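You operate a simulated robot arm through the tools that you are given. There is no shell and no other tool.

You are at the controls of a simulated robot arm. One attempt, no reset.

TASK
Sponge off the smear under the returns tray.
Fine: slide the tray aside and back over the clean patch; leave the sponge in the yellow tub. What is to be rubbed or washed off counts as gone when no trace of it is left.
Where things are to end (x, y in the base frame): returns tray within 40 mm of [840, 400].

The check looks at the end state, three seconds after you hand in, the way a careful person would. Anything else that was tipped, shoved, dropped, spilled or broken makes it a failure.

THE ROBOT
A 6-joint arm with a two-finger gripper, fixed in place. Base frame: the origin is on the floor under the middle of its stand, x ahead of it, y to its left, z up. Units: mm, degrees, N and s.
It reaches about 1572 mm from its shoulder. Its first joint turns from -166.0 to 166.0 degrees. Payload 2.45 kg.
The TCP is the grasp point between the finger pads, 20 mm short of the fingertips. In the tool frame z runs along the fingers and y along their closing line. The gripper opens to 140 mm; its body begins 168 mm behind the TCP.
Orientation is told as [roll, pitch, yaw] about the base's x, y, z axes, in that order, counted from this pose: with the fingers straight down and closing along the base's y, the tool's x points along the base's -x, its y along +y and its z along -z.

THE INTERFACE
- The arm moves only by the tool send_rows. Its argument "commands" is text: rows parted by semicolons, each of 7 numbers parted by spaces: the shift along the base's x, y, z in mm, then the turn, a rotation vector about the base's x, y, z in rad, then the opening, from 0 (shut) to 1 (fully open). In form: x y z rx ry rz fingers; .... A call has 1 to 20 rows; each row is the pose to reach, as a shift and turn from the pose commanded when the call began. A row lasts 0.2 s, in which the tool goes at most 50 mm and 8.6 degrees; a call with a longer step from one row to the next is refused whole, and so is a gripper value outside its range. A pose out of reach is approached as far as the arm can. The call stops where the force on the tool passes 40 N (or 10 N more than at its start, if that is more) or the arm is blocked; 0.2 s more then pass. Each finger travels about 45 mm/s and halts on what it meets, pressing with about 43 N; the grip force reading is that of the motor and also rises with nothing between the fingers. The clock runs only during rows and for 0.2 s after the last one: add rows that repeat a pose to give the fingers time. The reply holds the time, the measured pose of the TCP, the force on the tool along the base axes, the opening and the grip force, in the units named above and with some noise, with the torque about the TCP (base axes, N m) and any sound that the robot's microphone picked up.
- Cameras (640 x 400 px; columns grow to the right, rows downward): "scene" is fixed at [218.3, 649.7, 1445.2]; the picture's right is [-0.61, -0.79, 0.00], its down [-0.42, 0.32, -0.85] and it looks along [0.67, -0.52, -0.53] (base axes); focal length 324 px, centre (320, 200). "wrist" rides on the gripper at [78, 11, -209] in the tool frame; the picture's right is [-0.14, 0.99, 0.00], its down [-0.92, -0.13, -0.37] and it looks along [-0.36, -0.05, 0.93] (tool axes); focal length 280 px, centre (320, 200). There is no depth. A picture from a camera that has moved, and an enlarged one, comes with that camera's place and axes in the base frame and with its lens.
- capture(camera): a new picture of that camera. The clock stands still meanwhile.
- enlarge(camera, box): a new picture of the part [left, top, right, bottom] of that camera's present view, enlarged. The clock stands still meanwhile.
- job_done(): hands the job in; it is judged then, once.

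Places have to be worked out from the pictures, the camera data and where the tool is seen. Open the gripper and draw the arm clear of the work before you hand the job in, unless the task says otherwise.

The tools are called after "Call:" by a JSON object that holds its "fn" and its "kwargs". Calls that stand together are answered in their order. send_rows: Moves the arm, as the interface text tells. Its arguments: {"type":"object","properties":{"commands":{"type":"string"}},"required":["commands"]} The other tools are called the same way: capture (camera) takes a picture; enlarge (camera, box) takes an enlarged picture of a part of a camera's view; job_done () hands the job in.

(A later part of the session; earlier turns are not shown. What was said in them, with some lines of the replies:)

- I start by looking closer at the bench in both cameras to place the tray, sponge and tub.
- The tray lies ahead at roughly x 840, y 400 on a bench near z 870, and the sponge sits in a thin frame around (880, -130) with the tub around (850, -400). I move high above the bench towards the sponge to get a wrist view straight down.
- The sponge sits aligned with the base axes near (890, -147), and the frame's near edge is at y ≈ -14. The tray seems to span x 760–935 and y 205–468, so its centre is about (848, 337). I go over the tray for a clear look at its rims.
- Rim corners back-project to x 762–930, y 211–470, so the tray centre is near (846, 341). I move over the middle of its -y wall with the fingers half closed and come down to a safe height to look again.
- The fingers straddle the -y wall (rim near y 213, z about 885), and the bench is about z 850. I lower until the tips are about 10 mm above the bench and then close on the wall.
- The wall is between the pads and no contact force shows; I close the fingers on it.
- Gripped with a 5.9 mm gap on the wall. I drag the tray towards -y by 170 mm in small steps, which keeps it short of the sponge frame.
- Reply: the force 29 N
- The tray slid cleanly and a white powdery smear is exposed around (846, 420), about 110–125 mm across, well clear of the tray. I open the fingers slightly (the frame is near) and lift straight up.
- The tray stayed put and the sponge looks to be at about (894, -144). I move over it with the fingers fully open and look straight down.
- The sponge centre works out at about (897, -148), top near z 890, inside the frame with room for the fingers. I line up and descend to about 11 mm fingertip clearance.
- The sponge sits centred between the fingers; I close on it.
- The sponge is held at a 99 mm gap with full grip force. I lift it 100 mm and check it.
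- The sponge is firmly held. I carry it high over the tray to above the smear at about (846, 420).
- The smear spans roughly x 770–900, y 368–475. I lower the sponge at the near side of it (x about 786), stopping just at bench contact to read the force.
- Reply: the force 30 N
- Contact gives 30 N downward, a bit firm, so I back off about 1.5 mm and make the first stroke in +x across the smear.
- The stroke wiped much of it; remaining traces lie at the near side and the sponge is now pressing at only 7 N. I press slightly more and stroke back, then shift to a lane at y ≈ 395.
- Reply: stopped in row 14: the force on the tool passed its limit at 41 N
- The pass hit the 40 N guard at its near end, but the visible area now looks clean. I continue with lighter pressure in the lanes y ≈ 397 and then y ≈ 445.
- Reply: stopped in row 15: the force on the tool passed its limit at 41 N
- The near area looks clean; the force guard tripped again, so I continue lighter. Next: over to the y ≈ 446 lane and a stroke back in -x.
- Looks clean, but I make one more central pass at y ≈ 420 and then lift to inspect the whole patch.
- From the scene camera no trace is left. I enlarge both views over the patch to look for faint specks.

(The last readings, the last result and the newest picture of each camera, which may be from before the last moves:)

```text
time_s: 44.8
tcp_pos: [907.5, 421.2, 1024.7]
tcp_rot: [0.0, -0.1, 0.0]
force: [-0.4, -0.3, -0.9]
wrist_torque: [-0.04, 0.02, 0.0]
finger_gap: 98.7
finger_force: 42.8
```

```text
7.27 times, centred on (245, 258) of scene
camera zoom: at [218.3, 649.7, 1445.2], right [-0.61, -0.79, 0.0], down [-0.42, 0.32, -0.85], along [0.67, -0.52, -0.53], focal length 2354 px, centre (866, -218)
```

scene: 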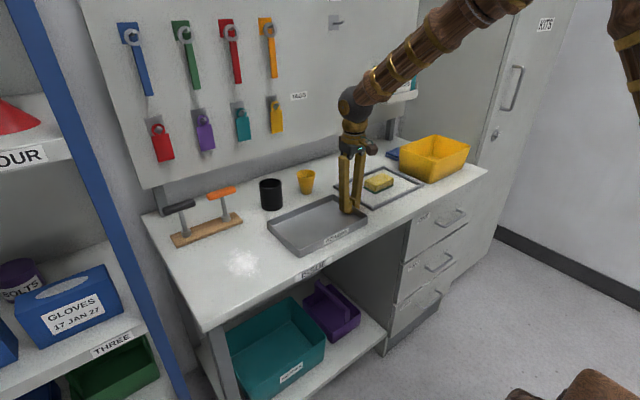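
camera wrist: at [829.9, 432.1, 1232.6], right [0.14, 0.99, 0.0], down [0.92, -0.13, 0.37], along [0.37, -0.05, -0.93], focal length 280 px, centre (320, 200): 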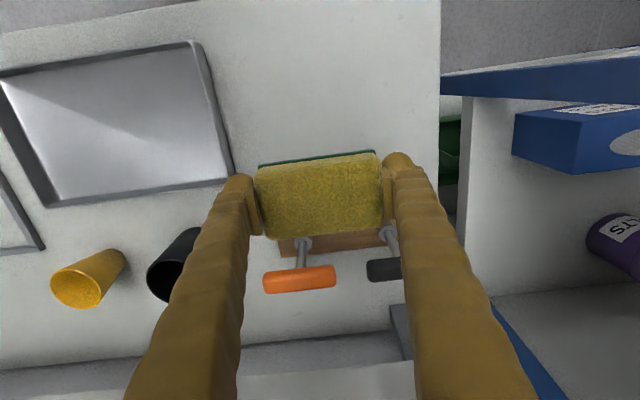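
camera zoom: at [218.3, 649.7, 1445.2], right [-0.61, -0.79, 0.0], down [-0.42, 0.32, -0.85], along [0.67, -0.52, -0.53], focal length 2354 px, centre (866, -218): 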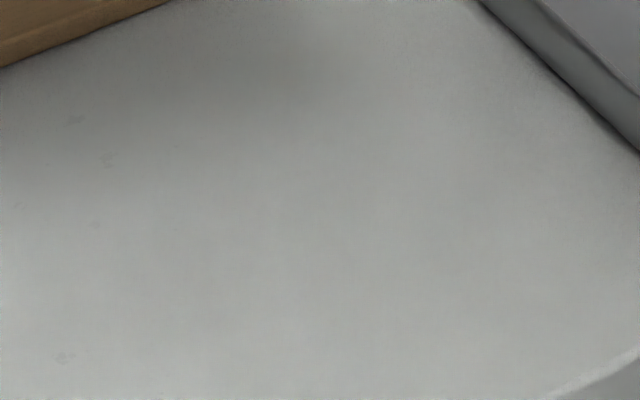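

The smear area is clear; a few very faint grey marks show further left (y > 480). I compare with untouched bench areas to see whether these are just bench texture.

Call:
{"fn": "enlarge", "kwargs": {"camera": "wrist", "box": [330, 0, 440, 70]}}

Call:
{"fn": "enlarge", "kwargs": {"camera": "wrist", "box": [0, 200, 160, 350]}}

Call:
{"fn": "enlarge", "kwargs": {"camera": "scene", "box": [360, 190, 440, 240]}}

Call:
{"fn": "enlarge", "kwargs": {"camera": "scene", "box": [150, 220, 240, 290]}}

```text
5.71 times, centred on (385, 35) of wrist
camera zoom: at [829.9, 432.1, 1232.6], right [0.14, 0.99, 0.0], down [0.92, -0.13, 0.37], along [0.37, -0.05, -0.93], focal length 1602 px, centre (-51, 1143)
```

zoom: 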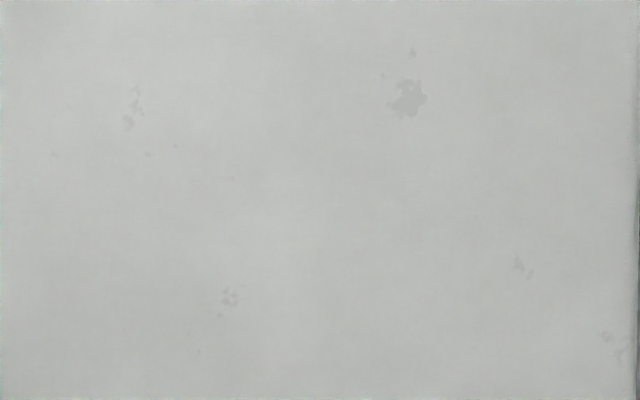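

```text
2.67 times, centred on (80, 275) of wrist
camera zoom: at [829.9, 432.1, 1232.6], right [0.14, 0.99, 0.0], down [0.92, -0.13, 0.37], along [0.37, -0.05, -0.93], focal length 748 px, centre (960, 0)
```

zoom: 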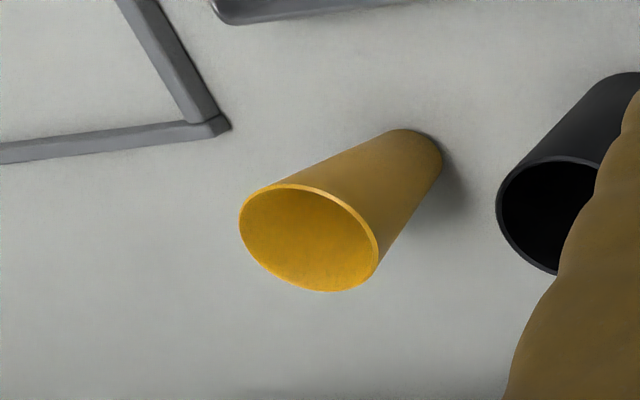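

```text
8.00 times, centred on (400, 215) of scene
camera zoom: at [218.3, 649.7, 1445.2], right [-0.61, -0.79, 0.0], down [-0.42, 0.32, -0.85], along [0.67, -0.52, -0.53], focal length 2590 px, centre (-320, 80)
```

zoom: 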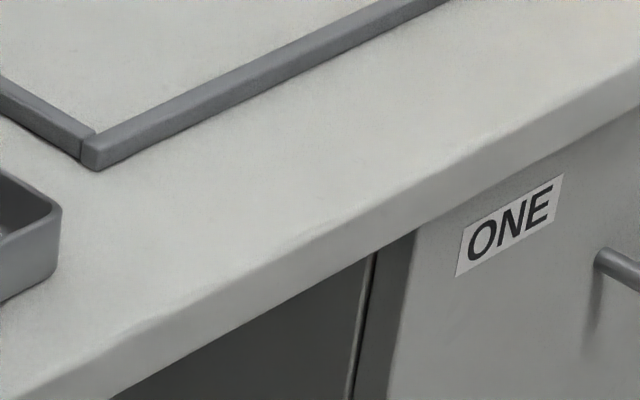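

```text
5.71 times, centred on (195, 255) of scene
camera zoom: at [218.3, 649.7, 1445.2], right [-0.61, -0.79, 0.0], down [-0.42, 0.32, -0.85], along [0.67, -0.52, -0.53], focal length 1850 px, centre (1034, -114)
```

zoom: 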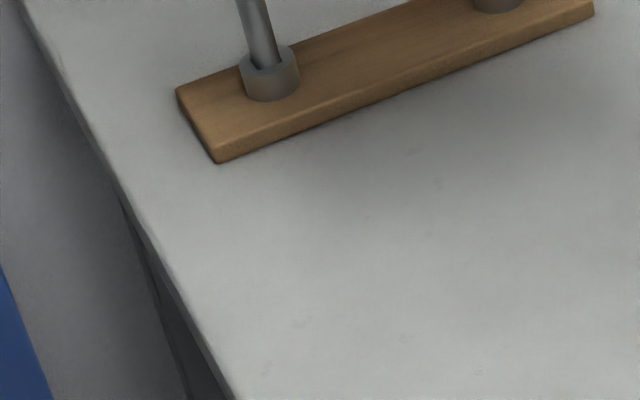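

Those grey marks run out to the bench end, far outside the smear, and look like bench wear. To be sure, I wipe once over that strip (y ≈ 488) too and see whether they change.

Call:
{"fn": "send_rows", "kwargs": {"commands": "-9 30 -30 0 0 0 0.5; -18 60 -70 0 0 0 0.5; -18 68 -105 0 0 0 0.5; -18 68 -130 0 0 0 0.5; -18 68 -138 0 0 0 0.5; -18 68 -140.5 0 0 0 0.5; -30 68 -140.5 0 0 0 0.5; -42 68 -140.5 0 0 0 0.5; -54 68 -140.5 0 0 0 0.5; -66 68 -140.5 0 0 0 0.5; -78 68 -140.5 0 0 0 0.5; -90 68 -140.5 0 0 0 0.5; -102 68 -140.5 0 0 0 0.5; -114 68 -140.5 0 0 0 0.5; -126 68 -140.5 0 0 0 0.5; -138 68 -140.5 0 0 0 0.5; -140 58 -140.5 0 0 0 0.5; -140 46 -140.5 0 0 0 0.5; -140 34 -140.5 0 0 0 0.5"}}

Call:
{"fn": "enlarge", "kwargs": {"camera": "scene", "box": [150, 200, 300, 290]}}

```text
refused: row 2 steps farther than a row can; nothing moved
```

```text
4.27 times, centred on (225, 245) of scene
camera zoom: at [218.3, 649.7, 1445.2], right [-0.61, -0.79, 0.0], down [-0.42, 0.32, -0.85], along [0.67, -0.52, -0.53], focal length 1381 px, centre (725, 8)
```

zoom: 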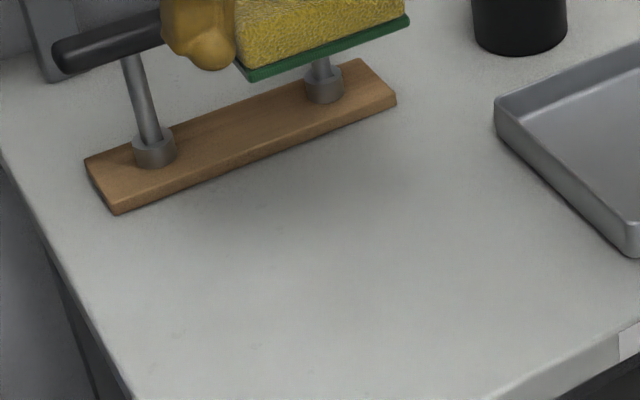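

The call was refused because one step was over 50 mm; I split the approach into smaller steps.

Call:
{"fn": "send_rows", "kwargs": {"commands": "-9 25 -25 0 0 0 0.5; -18 50 -55 0 0 0 0.5; -18 68 -90 0 0 0 0.5; -18 68 -120 0 0 0 0.5; -18 68 -134 0 0 0 0.5; -18 68 -139 0 0 0 0.5; -18 68 -140.5 0 0 0 0.5; -30 68 -140.5 0 0 0 0.5; -42 68 -140.5 0 0 0 0.5; -54 68 -140.5 0 0 0 0.5; -66 68 -140.5 0 0 0 0.5; -78 68 -140.5 0 0 0 0.5; -90 68 -140.5 0 0 0 0.5; -102 68 -140.5 0 0 0 0.5; -114 68 -140.5 0 0 0 0.5; -126 68 -140.5 0 0 0 0.5; -138 68 -140.5 0 0 0 0.5; -140 58 -140.5 0 0 0 0.5; -140 46 -140.5 0 0 0 0.5; -140 34 -140.5 0 0 0 0.5"}}

Call:
{"fn": "capture", "kwargs": {"camera": "wrist"}}

Call:
{"fn": "enlarge", "kwargs": {"camera": "scene", "box": [150, 200, 300, 290]}}

```text
time_s: 49.0
tcp_pos: [768.1, 454.4, 885.5]
tcp_rot: [0.0, -0.1, 0.1]
force: [0.0, 7.8, 20.4]
wrist_torque: [0.21, 0.14, -0.13]
finger_gap: 98.8
finger_force: 42.9
```

```text
taken
camera wrist: at [689.3, 466.1, 1093.6], right [0.14, 0.99, 0.0], down [0.92, -0.13, 0.37], along [0.37, -0.05, -0.93], focal length 280 px, centre (320, 200)
```

wrist: 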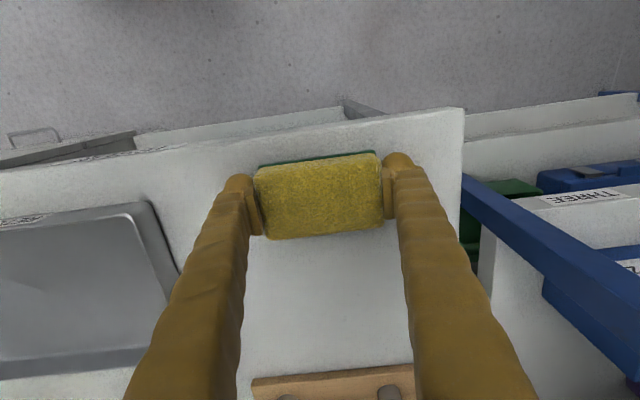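

```text
4.27 times, centred on (225, 245) of scene
camera zoom: at [218.3, 649.7, 1445.2], right [-0.61, -0.79, 0.0], down [-0.42, 0.32, -0.85], along [0.67, -0.52, -0.53], focal length 1381 px, centre (725, 8)
```

zoom: 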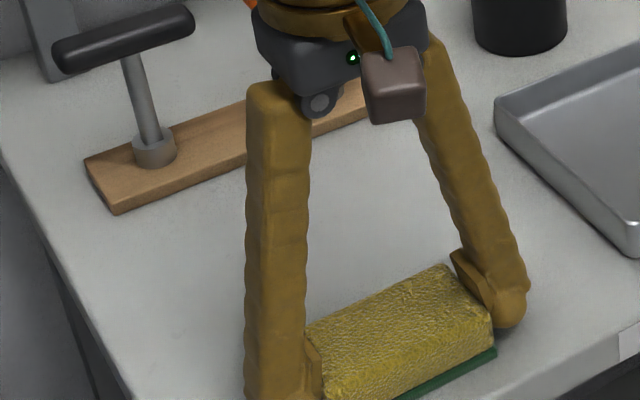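

Still clean. I do one last forward pass around y ≈ 410 with lighter pressure, then lift and inspect the patch again.

Call:
{"fn": "send_rows", "kwargs": {"commands": "0 -11 0.8 0 0 0 0.5; 0 -22 0.8 0 0 0 0.5; 0 -33 0.8 0 0 0 0.5; 0 -44 0.8 0 0 0 0.5; 12 -44 0.8 0 0 0 0.5; 24 -44 0.8 0 0 0 0.5; 36 -44 0.8 0 0 0 0.5; 48 -44 0.8 0 0 0 0.5; 60 -44 0.7 0 0 0 0.5; 72 -44 0.6 0 0 0 0.5; 84 -44 0.5 0 0 0 0.5; 96 -44 0.5 0 0 0 0.5; 108 -44 0.5 0 0 0 0.5; 120 -44 0.5 0 0 0 0.5; 132 -44 0.5 0 0 0 0.5; 140 -44 0.5 0 0 0 0.5; 140 -44 20 0 0 0 0.5; 140 -44 60 0 0 0 0.5; 140 -44 105 0 0 0 0.5; 140 -44 150 0 0 0 0.5"}}

Call:
{"fn": "capture", "kwargs": {"camera": "wrist"}}

Call:
{"fn": "enlarge", "kwargs": {"camera": "wrist", "box": [200, 0, 440, 155]}}

Call:
{"fn": "enlarge", "kwargs": {"camera": "scene", "box": [190, 215, 300, 290]}}

```text
time_s: 53.1
tcp_pos: [908.6, 410.8, 1034.8]
tcp_rot: [0.0, -0.1, 0.1]
force: [0.4, -0.5, -0.4]
wrist_torque: [-0.02, 0.04, -0.01]
finger_gap: 98.4
finger_force: 42.9
```

```text
taken
camera wrist: at [829.5, 422.5, 1242.4], right [0.14, 0.99, 0.0], down [0.92, -0.13, 0.37], along [0.37, -0.05, -0.93], focal length 280 px, centre (320, 200)
```

wrist: 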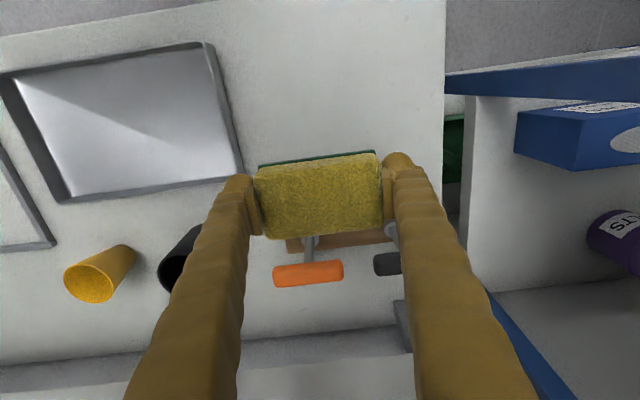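

```text
2.58 times, centred on (320, 78) of wrist
camera zoom: at [829.5, 422.5, 1242.4], right [0.14, 0.99, 0.0], down [0.92, -0.13, 0.37], along [0.37, -0.05, -0.93], focal length 724 px, centre (320, 516)
```

zoom: 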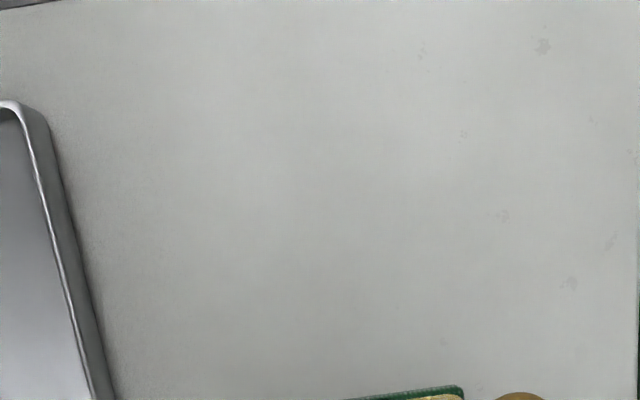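

```text
5.33 times, centred on (245, 252) of scene
camera zoom: at [218.3, 649.7, 1445.2], right [-0.61, -0.79, 0.0], down [-0.42, 0.32, -0.85], along [0.67, -0.52, -0.53], focal length 1726 px, centre (720, -80)
```

zoom: 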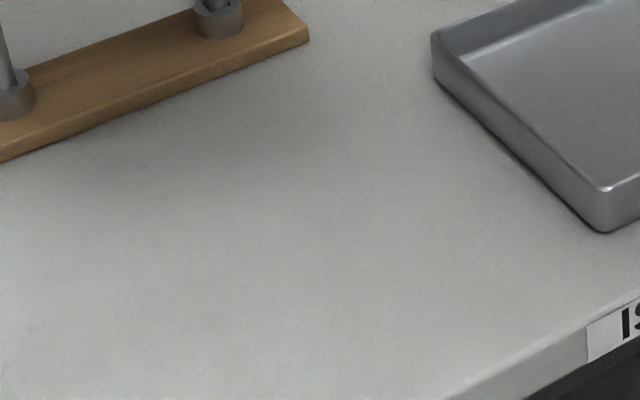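

The faint marks are unchanged by wiping, so they are bench wear; the smear itself is fully gone. I now carry the sponge at height over to the yellow tub.

Call:
{"fn": "send_rows", "kwargs": {"commands": "-2 -30 10 0 0 0 0.5; -4 -75 15 0 0 0 0.5; -6 -121 15 0 0 0 0.5; -8 -167 15 0 0 0 0.5; -10 -213 15 0 0 0 0.5; -12 -259 15 0 0 0 0.5; -14 -305 15 0 0 0 0.5; -16 -351 15 0 0 0 0.5; -18 -397 15 0 0 0 0.5; -20 -443 15 0 0 0 0.5; -22 -489 15 0 0 0 0.5; -24 -535 15 0 0 0 0.5; -26 -581 15 0 0 0 0.5; -28 -627 15 0 0 0 0.5; -28 -673 15 0 0 0 0.5; -28 -719 15 0 0 0 0.5; -28 -765 15 0 0 0 0.5; -28 -800 15 0 0 0 0.5; -28 -820 15 0 0 0 0.5; -28 -820 15 0 0 0 0.5"}}

Call:
{"fn": "capture", "kwargs": {"camera": "wrist"}}

Call:
{"fn": "capture", "kwargs": {"camera": "scene"}}

Call:
{"fn": "enlarge", "kwargs": {"camera": "scene", "box": [350, 60, 510, 200]}}

```text
time_s: 57.4
tcp_pos: [880.7, -409.2, 1050.6]
tcp_rot: [0.0, -0.2, 0.0]
force: [0.3, -0.4, -0.6]
wrist_torque: [0.0, 0.0, 0.0]
finger_gap: 98.6
finger_force: 42.9
```

```text
taken
camera wrist: at [801.8, -398.3, 1257.9], right [0.14, 0.99, 0.0], down [0.92, -0.13, 0.37], along [0.37, -0.05, -0.93], focal length 280 px, centre (320, 200)
```

wrist: 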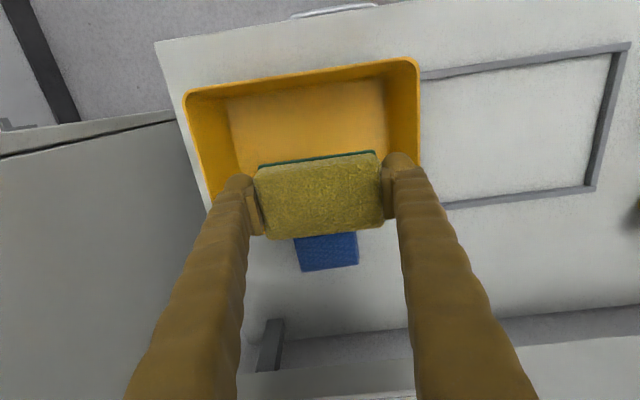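

```text
taken
```

scene: 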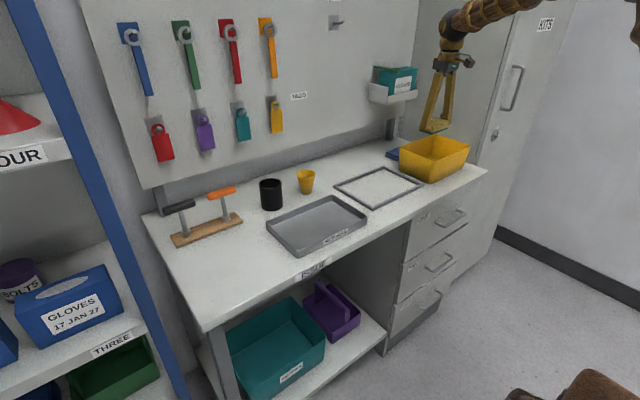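

```text
2.86 times, centred on (430, 130) of scene
camera zoom: at [218.3, 649.7, 1445.2], right [-0.61, -0.79, 0.0], down [-0.42, 0.32, -0.85], along [0.67, -0.52, -0.53], focal length 925 px, centre (6, 400)
```

zoom: 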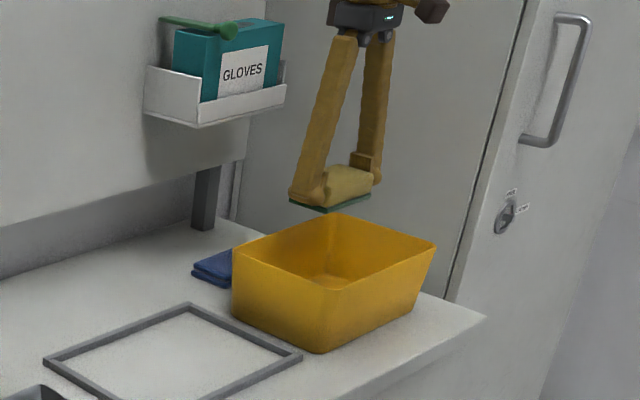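

The tub's rim is about x 785–947, y -530 to -300 at z ≈ 962, with its floor centre near (866, -417). I centre over it and lower the sponge into the tub, slowly near the bottom.

Call:
{"fn": "send_rows", "kwargs": {"commands": "-7 -4 -5 0 0 0 0.5; -15 -8 -20 0 0 0 0.5; -15 -8 -50 0 0 0 0.5; -15 -8 -80 0 0 0 0.5; -15 -8 -110 0 0 0 0.5; -15 -8 -130 0 0 0 0.5; -15 -8 -142 0 0 0 0.5; -15 -8 -148 0 0 0 0.5; -15 -8 -152 0 0 0 0.5; -15 -8 -156 0 0 0 0.5; -15 -8 -156 0 0 0 0.5"}}

Call:
{"fn": "capture", "kwargs": {"camera": "wrist"}}

Call:
{"fn": "enlarge", "kwargs": {"camera": "scene", "box": [350, 60, 510, 200]}}

```text
time_s: 59.8
tcp_pos: [866.2, -417.3, 894.9]
tcp_rot: [0.1, -0.1, 0.1]
force: [0.7, 0.4, -0.5]
wrist_torque: [0.02, -0.03, 0.01]
finger_gap: 98.6
finger_force: 42.8
```

```text
taken
camera wrist: at [787.2, -406.0, 1101.9], right [0.14, 0.99, 0.0], down [0.92, -0.13, 0.37], along [0.37, -0.05, -0.93], focal length 280 px, centre (320, 200)
```

wrist: 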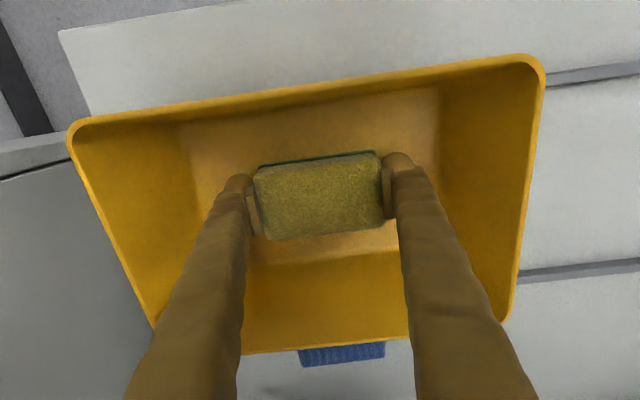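

```text
2.86 times, centred on (430, 130) of scene
camera zoom: at [218.3, 649.7, 1445.2], right [-0.61, -0.79, 0.0], down [-0.42, 0.32, -0.85], along [0.67, -0.52, -0.53], focal length 925 px, centre (6, 400)
```

zoom: 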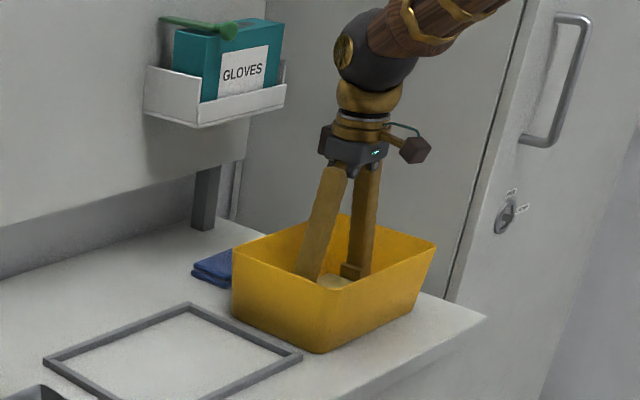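

Sponge is inside the tub, centred, not yet touching. I lower a few more millimetres gently, then open the fingers.

Call:
{"fn": "send_rows", "kwargs": {"commands": "0 0 -2 0 0 0 0.5; 0 0 -4 0 0 0 0.5; 0 0 -5 0 0 0 0.5; 0 0 -5 0 0 0 0.6; 0 0 -5 0 0 0 0.7; 0 0 -5 0 0 0 0.75; 0 0 -5 0 0 0 0.8; 0 0 -5 0 0 0 0.8; 0 0 -5 0 0 0 0.8"}}

Call:
{"fn": "capture", "kwargs": {"camera": "wrist"}}

```text
time_s: 61.8
tcp_pos: [865.5, -417.1, 890.6]
tcp_rot: [0.0, -0.1, 0.0]
force: [0.2, 0.2, -0.2]
wrist_torque: [0.01, 0.0, 0.01]
finger_gap: 111.9
finger_force: 0.0
```

```text
taken
camera wrist: at [787.1, -406.1, 1096.9], right [0.14, 0.99, 0.0], down [0.92, -0.13, 0.37], along [0.37, -0.05, -0.93], focal length 280 px, centre (320, 200)
```

wrist: 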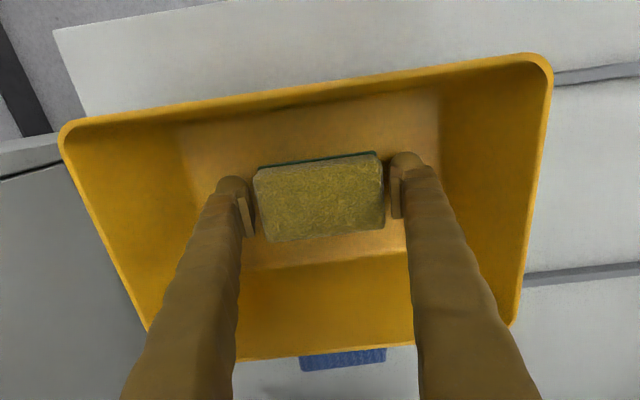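

The sponge is released on the tub floor and the fingers are clear of it. I raise straight up out of the tub.

Call:
{"fn": "send_rows", "kwargs": {"commands": "0 0 15 0 0 0 0.8; 0 0 40 0 0 0 0.8; 0 0 80 0 0 0 0.8; 0 0 120 0 0 0 0.8; 0 0 160 0 0 0 0.8; 0 0 165 0 0 0 0.8"}}

Call:
{"fn": "capture", "kwargs": {"camera": "wrist"}}

Call:
{"fn": "enlarge", "kwargs": {"camera": "scene", "box": [350, 60, 510, 200]}}

```text
time_s: 63.1
tcp_pos: [866.6, -416.6, 1054.4]
tcp_rot: [0.1, -0.1, 0.0]
force: [-0.9, -0.2, 0.5]
wrist_torque: [0.02, 0.0, 0.01]
finger_gap: 112.0
finger_force: 0.0
```

```text
taken
camera wrist: at [786.5, -405.7, 1262.2], right [0.14, 0.99, 0.0], down [0.92, -0.13, 0.37], along [0.37, -0.05, -0.93], focal length 280 px, centre (320, 200)
```

wrist: 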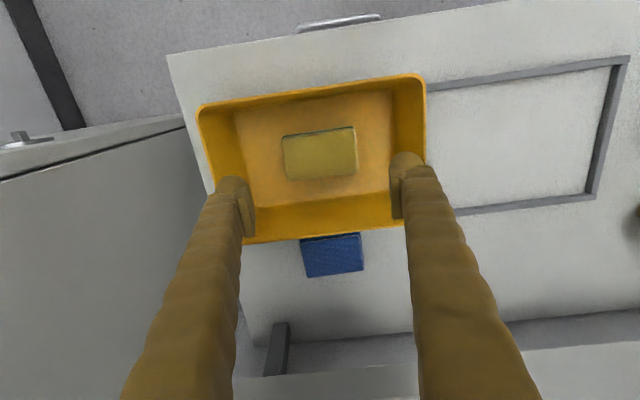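

```text
2.86 times, centred on (430, 130) of scene
camera zoom: at [218.3, 649.7, 1445.2], right [-0.61, -0.79, 0.0], down [-0.42, 0.32, -0.85], along [0.67, -0.52, -0.53], focal length 925 px, centre (6, 400)
```

zoom: 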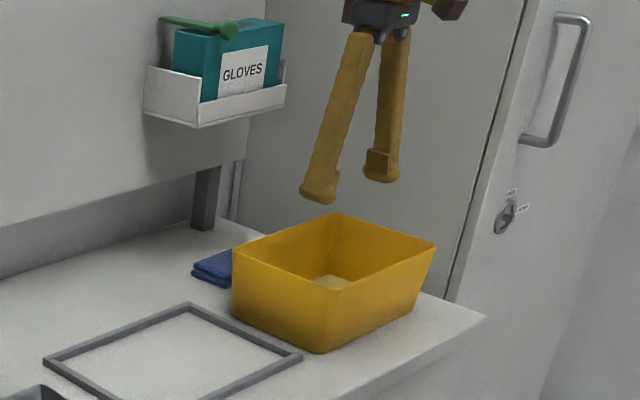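

The sponge lies flat in the tub. Now back to the tray: I fly to above its -y wall (about x 847, y 41), closing the fingers partly on the way.

Call:
{"fn": "send_rows", "kwargs": {"commands": "-2 40 0 0 0 0 0.7; -4 85 0 0 0 0 0.6; -6 130 0 0 0 0 0.5; -8 175 0 0 0 0 0.4; -10 220 0 0 0 0 0.35; -12 265 0 0 0 0 0.35; -14 310 0 0 0 0 0.35; -16 355 0 0 0 0 0.35; -18 400 -5 0 0 0 0.35; -19 440 -10 0 0 0 0.35; -19 457 -20 0 0 0 0.35; -19 457 -20 0 0 0 0.35"}}

Call:
{"fn": "capture", "kwargs": {"camera": "wrist"}}

Call:
{"fn": "enlarge", "kwargs": {"camera": "scene", "box": [240, 150, 400, 270]}}

```text
time_s: 65.8
tcp_pos: [846.4, 39.9, 1034.0]
tcp_rot: [-0.1, -0.1, -0.1]
force: [0.0, -0.5, 0.2]
wrist_torque: [-0.02, 0.0, 0.01]
finger_gap: 48.9
finger_force: 0.1
```

```text
taken
camera wrist: at [767.8, 51.0, 1241.4], right [0.14, 0.99, 0.0], down [0.92, -0.13, 0.37], along [0.37, -0.05, -0.93], focal length 280 px, centre (320, 200)
```

wrist: 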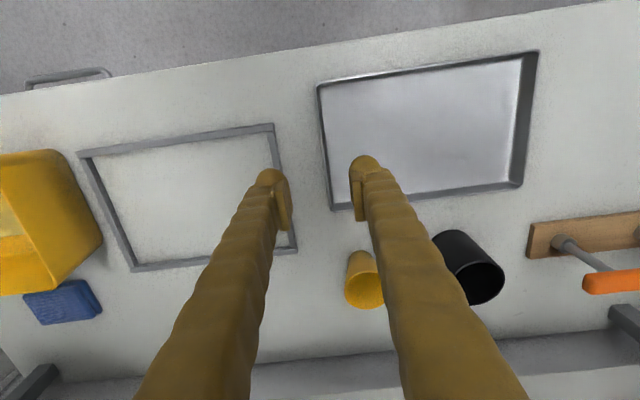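

```text
3.33 times, centred on (320, 210) of scene
camera zoom: at [218.3, 649.7, 1445.2], right [-0.61, -0.79, 0.0], down [-0.42, 0.32, -0.85], along [0.67, -0.52, -0.53], focal length 1079 px, centre (320, 167)
```

zoom: 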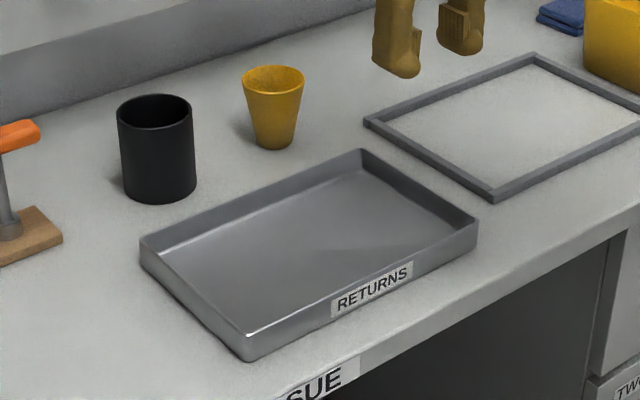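

The tray is where I left it: rim about x 761–928, y 44–301, so its centre is near (845, 172). I narrow the fingers to stay clear of the frame, and lower over the -y wall.

Call:
{"fn": "send_rows", "kwargs": {"commands": "0 3 -10 0 0 0 0.28; 0 3 -50 0 0 0 0.28; 0 3 -90 0 0 0 0.28; 0 3 -120 0 0 0 0.28; 0 3 -138 0 0 0 0.28; 0 3 -148 0 0 0 0.28; 0 3 -148 0 0 0 0.28"}}

Call:
{"fn": "capture", "kwargs": {"camera": "wrist"}}

Call:
{"fn": "enlarge", "kwargs": {"camera": "scene", "box": [290, 150, 390, 240]}}

```text
time_s: 67.3
tcp_pos: [846.4, 44.1, 885.5]
tcp_rot: [0.0, -0.1, -0.1]
force: [-0.4, -0.2, -0.1]
wrist_torque: [-0.02, -0.01, 0.06]
finger_gap: 39.3
finger_force: 0.0
```

```text
taken
camera wrist: at [767.4, 53.8, 1093.3], right [0.14, 0.99, 0.0], down [0.92, -0.13, 0.37], along [0.37, -0.05, -0.93], focal length 280 px, centre (320, 200)
```

wrist: 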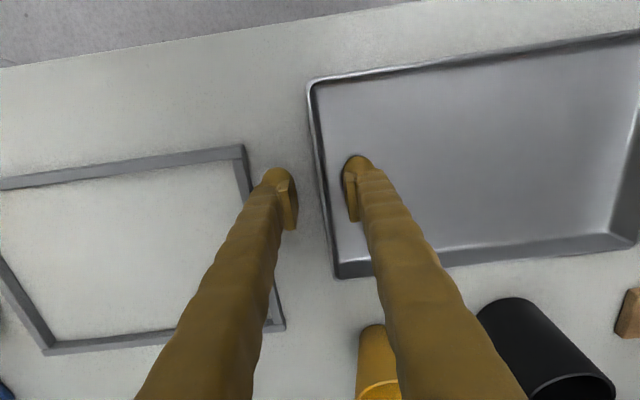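

```text
4.44 times, centred on (340, 195) of scene
camera zoom: at [218.3, 649.7, 1445.2], right [-0.61, -0.79, 0.0], down [-0.42, 0.32, -0.85], along [0.67, -0.52, -0.53], focal length 1439 px, centre (231, 222)
```

zoom: 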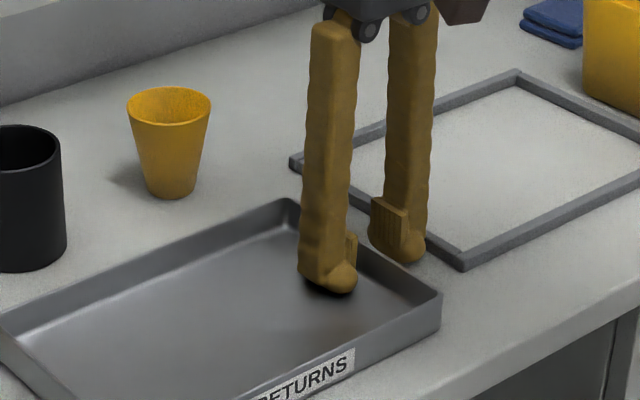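

The wall is between the fingers and the outer finger clears the frame; I close the grip.

Call:
{"fn": "send_rows", "kwargs": {"commands": "0 0 0 0 0 0 0.2; 0 0 0 0 0 0 0.12; 0 0 0 0 0 0 0.05; 0 0 0 0 0 0 0; 0 0 0 0 0 0 0; 0 0 0 0 0 0 0"}}

Call:
{"fn": "capture", "kwargs": {"camera": "wrist"}}

```text
time_s: 68.8
tcp_pos: [844.9, 42.9, 886.0]
tcp_rot: [0.0, -0.1, 0.1]
force: [0.4, -0.1, -0.1]
wrist_torque: [0.03, -0.05, 0.03]
finger_gap: 6.0
finger_force: 32.3
```

```text
taken
camera wrist: at [767.4, 53.8, 1093.5], right [0.14, 0.99, 0.0], down [0.92, -0.13, 0.37], along [0.37, -0.05, -0.93], focal length 280 px, centre (320, 200)
```

wrist: 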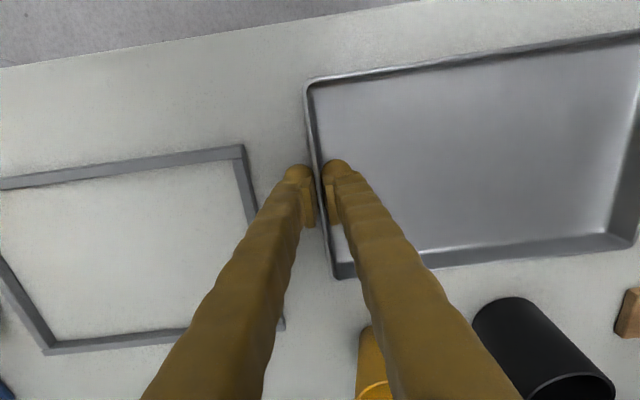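

Gripped (gap 6.0). I slide the tray back towards +y, first 130 mm.

Call:
{"fn": "send_rows", "kwargs": {"commands": "0 4 0 0 0 0 0; 0 12 0 0 0 0 0; 0 21 0 0 0 0 0; 0 30 0 0 0 0 0; 0 39 0 0 0 0 0; 0 48 0 0 0 0 0; -1 57 0 0 0 0 0; -1 66 0 0 0 0 0; -1 75 0 0 0 0 0; -1 84 0 0 0 0 0; -2 93 0 0 0 0 0; -2 102 0 0 0 0 0; -2 111 0 0 0 0 0; -2 120 0 0 0 0 0; -2 130 0 0 0 0 0"}}

Call:
{"fn": "capture", "kwargs": {"camera": "wrist"}}

Call:
{"fn": "capture", "kwargs": {"camera": "scene"}}

```text
time_s: 72.0
tcp_pos: [844.3, 174.0, 886.3]
tcp_rot: [0.0, -0.1, 0.1]
force: [0.2, -0.1, 0.0]
wrist_torque: [-0.01, -0.06, -0.02]
finger_gap: 5.8
finger_force: 31.7
```

```text
taken
camera wrist: at [765.6, 184.3, 1093.9], right [0.14, 0.99, 0.0], down [0.92, -0.13, 0.37], along [0.37, -0.05, -0.93], focal length 280 px, centre (320, 200)
```

wrist: 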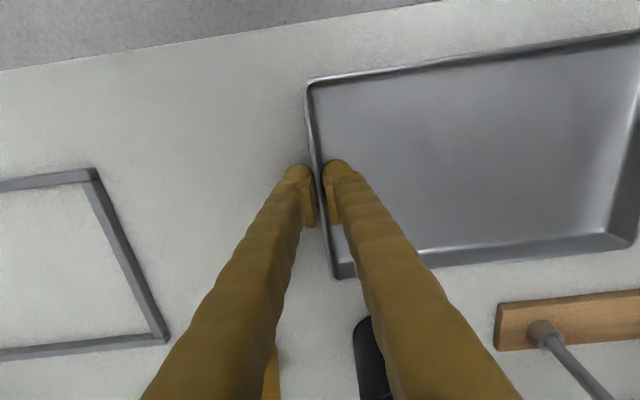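

```text
taken
```

scene: 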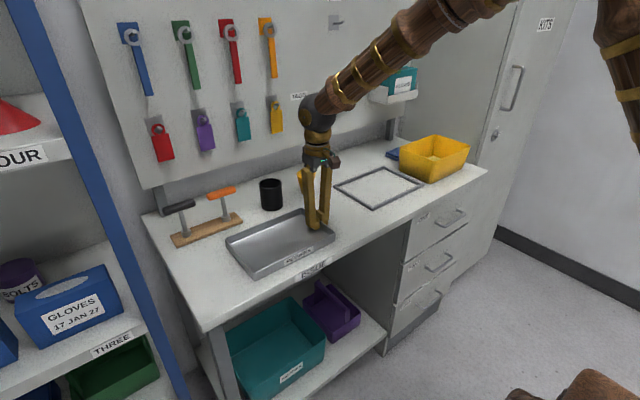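

The tray follows smoothly and straight. I slide the remaining 97 mm to bring its centre to about (841, 400).

Call:
{"fn": "send_rows", "kwargs": {"commands": "0 5 0 0 0 0 0; 0 14 0 0 0 0 0; -1 23 0 0 0 0 0; -1 32 0 0 0 0 0; -1 41 0 0 0 0 0; -2 50 0 0 0 0 0; -2 59 0 0 0 0 0; -2 68 0 0 0 0 0; -3 77 0 0 0 0 0; -3 86 0 0 0 0 0; -3 93 0 0 0 0 0; -3 97 0 0 0 0 0; -3 97 0 0 0 0 0"}}

Call:
{"fn": "capture", "kwargs": {"camera": "wrist"}}

Call:
{"fn": "enlarge", "kwargs": {"camera": "scene", "box": [140, 160, 340, 290]}}

```text
time_s: 74.8
tcp_pos: [841.8, 271.1, 887.1]
tcp_rot: [0.1, -0.1, 0.0]
force: [-0.9, 0.7, -0.4]
wrist_torque: [-0.03, 0.02, 0.07]
finger_gap: 6.1
finger_force: 32.1
```

```text
taken
camera wrist: at [762.6, 281.5, 1094.0], right [0.14, 0.99, 0.0], down [0.92, -0.13, 0.37], along [0.37, -0.05, -0.93], focal length 280 px, centre (320, 200)
```

wrist: 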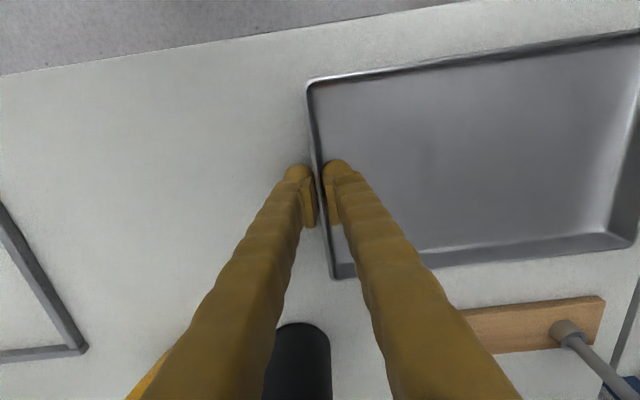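

```text
3.08 times, centred on (240, 225) of scene
camera zoom: at [218.3, 649.7, 1445.2], right [-0.61, -0.79, 0.0], down [-0.42, 0.32, -0.85], along [0.67, -0.52, -0.53], focal length 996 px, centre (566, 123)
```

zoom: 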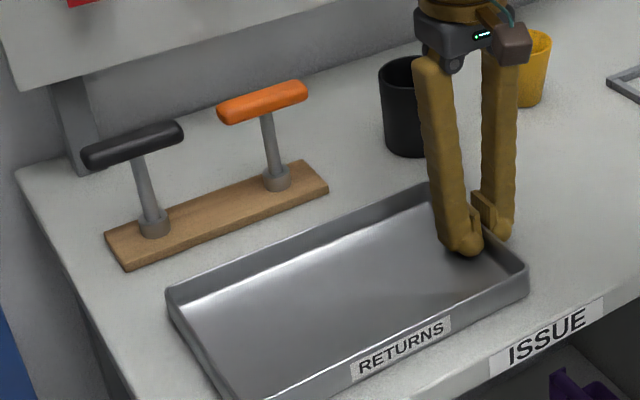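

The tray is back with its -y wall at y ≈ 271. I ease down 1 mm, open the fingers and lift straight out.

Call:
{"fn": "send_rows", "kwargs": {"commands": "0 0 -1 0 0 0 0; 0 0 -1 0 0 0 0.1; 0 0 -1 0 0 0 0.2; 0 0 -1 0 0 0 0.3; 0 0 -1 0 0 0 0.3; 0 0 15 0 0 0 0.3; 0 0 45 0 0 0 0.3; 0 0 90 0 0 0 0.3; 0 0 135 0 0 0 0.3; 0 0 180 0 0 0 0.3"}}

Call:
{"fn": "capture", "kwargs": {"camera": "wrist"}}

Call:
{"fn": "enlarge", "kwargs": {"camera": "scene", "box": [140, 160, 340, 300]}}

```text
time_s: 77.0
tcp_pos: [841.3, 269.6, 1066.9]
tcp_rot: [-0.1, -0.1, 0.0]
force: [0.0, -0.9, -0.1]
wrist_torque: [0.0, 0.0, 0.01]
finger_gap: 42.0
finger_force: 0.0
```

```text
taken
camera wrist: at [761.8, 281.4, 1274.0], right [0.14, 0.99, 0.0], down [0.92, -0.13, 0.37], along [0.37, -0.05, -0.93], focal length 280 px, centre (320, 200)
```

wrist: 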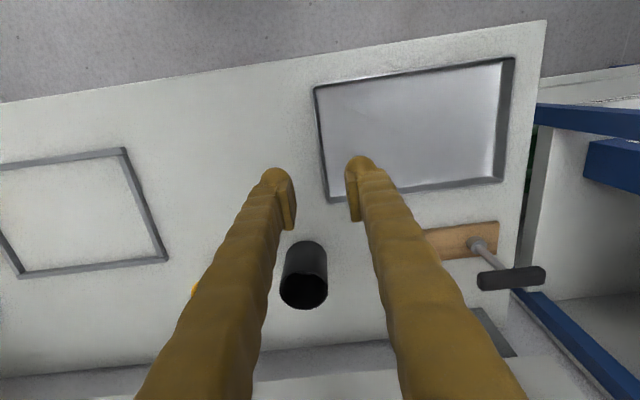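

```text
2.86 times, centred on (240, 230) of scene
camera zoom: at [218.3, 649.7, 1445.2], right [-0.61, -0.79, 0.0], down [-0.42, 0.32, -0.85], along [0.67, -0.52, -0.53], focal length 925 px, centre (549, 114)
```

zoom: 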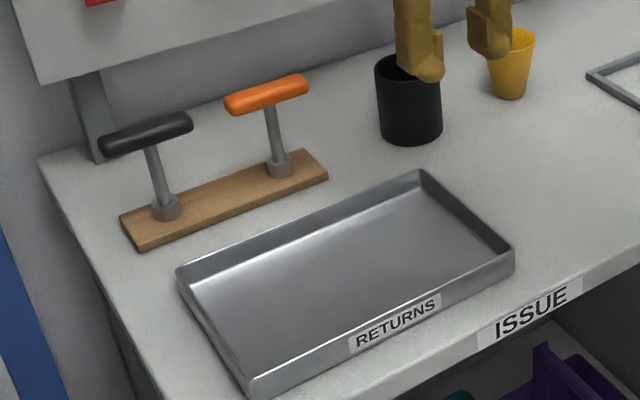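

Rim corners put the tray centre at about (840, 398). I open the gripper fully and draw the arm back and up, clear of the bench, for a last check.

Call:
{"fn": "send_rows", "kwargs": {"commands": "-20 0 30 0 0 0 0.5; -45 0 60 0 0 0 0.7; -75 0 90 0 0 0 0.9; -110 0 115 0 0 0 1; -145 0 120 0 0 0 1; -185 -20 120 0 0 0 1; -220 -50 120 0 0 0 1; -250 -85 120 0 0 0 1; -270 -125 120 0 0 0 1; -280 -165 120 0 0 0 1; -280 -165 120 0 0 0 1"}}

Call:
{"fn": "capture", "kwargs": {"camera": "scene"}}

Call:
{"fn": "capture", "kwargs": {"camera": "wrist"}}

Call:
{"fn": "enlarge", "kwargs": {"camera": "scene", "box": [140, 160, 340, 300]}}

Call:
{"fn": "enlarge", "kwargs": {"camera": "scene", "box": [320, 120, 500, 230]}}

```text
time_s: 79.3
tcp_pos: [562.1, 103.8, 1185.6]
tcp_rot: [0.0, -0.1, 0.0]
force: [0.6, -0.6, -0.4]
wrist_torque: [0.02, 0.02, 0.0]
finger_gap: 140.0
finger_force: 0.1
```

```text
taken
```

scene: 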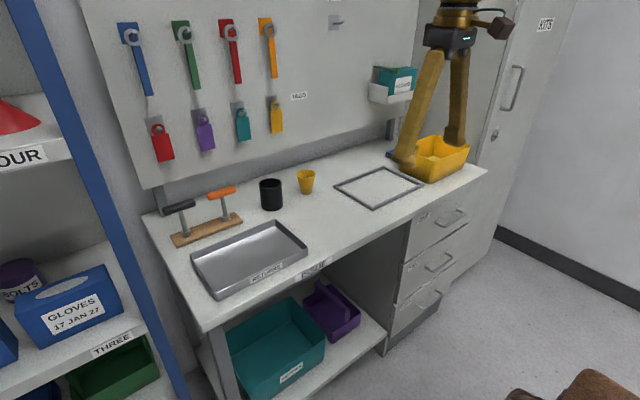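

```text
taken
camera wrist: at [482.4, 115.4, 1393.8], right [0.14, 0.99, 0.0], down [0.92, -0.13, 0.37], along [0.37, -0.05, -0.93], focal length 280 px, centre (320, 200)
```

wrist: 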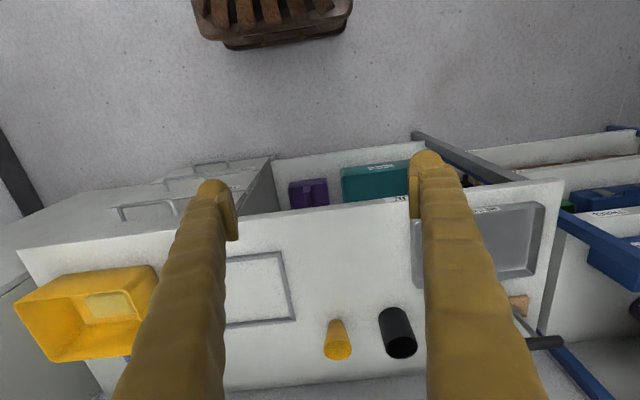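

```text
2.86 times, centred on (240, 230) of scene
camera zoom: at [218.3, 649.7, 1445.2], right [-0.61, -0.79, 0.0], down [-0.42, 0.32, -0.85], along [0.67, -0.52, -0.53], focal length 925 px, centre (549, 114)
```

zoom: 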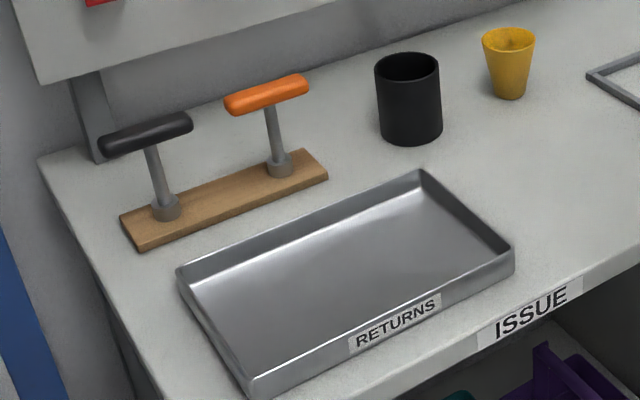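

```text
3.56 times, centred on (410, 175) of scene
camera zoom: at [218.3, 649.7, 1445.2], right [-0.61, -0.79, 0.0], down [-0.42, 0.32, -0.85], along [0.67, -0.52, -0.53], focal length 1151 px, centre (0, 289)
```

zoom: 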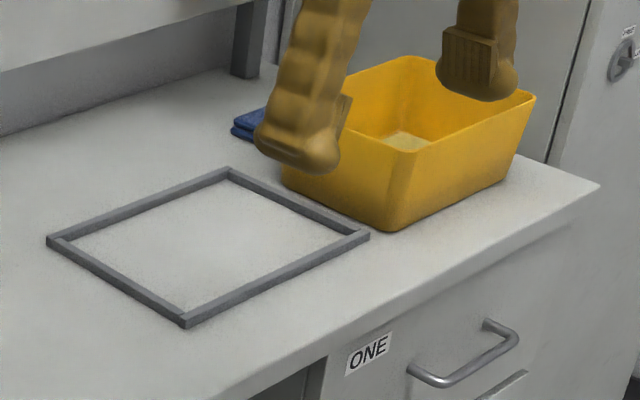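

The tray is back over the cleaned patch with its centre near (840, 398), and the sponge lies in the yellow tub. Everything else is where it was, and the gripper is open and clear of the bench, so I hand in.

Call:
{"fn": "job_done", "kwargs": {}}

```text
The job is handed in.
```

The smear under the returns tray is wiped off, and I've handed the job in. I haven't seen the check's result.

- **Smear:** no white powder showed in close-ups from either camera after several passes. A few faint grey marks remain near the bench's left end, outside where the smear was. They didn't change when I wiped over them, so I took them for wear in the bench top.
- **Tray:** it's back over the clean patch, with its centre at about (840, 398) as read from the wrist camera. That is about 2 mm from the target.
- **Sponge:** it's lying flat on the floor of the yellow tub.
- **Everything else:** the mug, cup, mallet rack, frame and tub looked undisturbed in the last pictures. The gripper is open, and the arm is clear of the bench.

While wiping, the arm twice stopped itself at its 40 N force limit, so I finished with lighter strokes.
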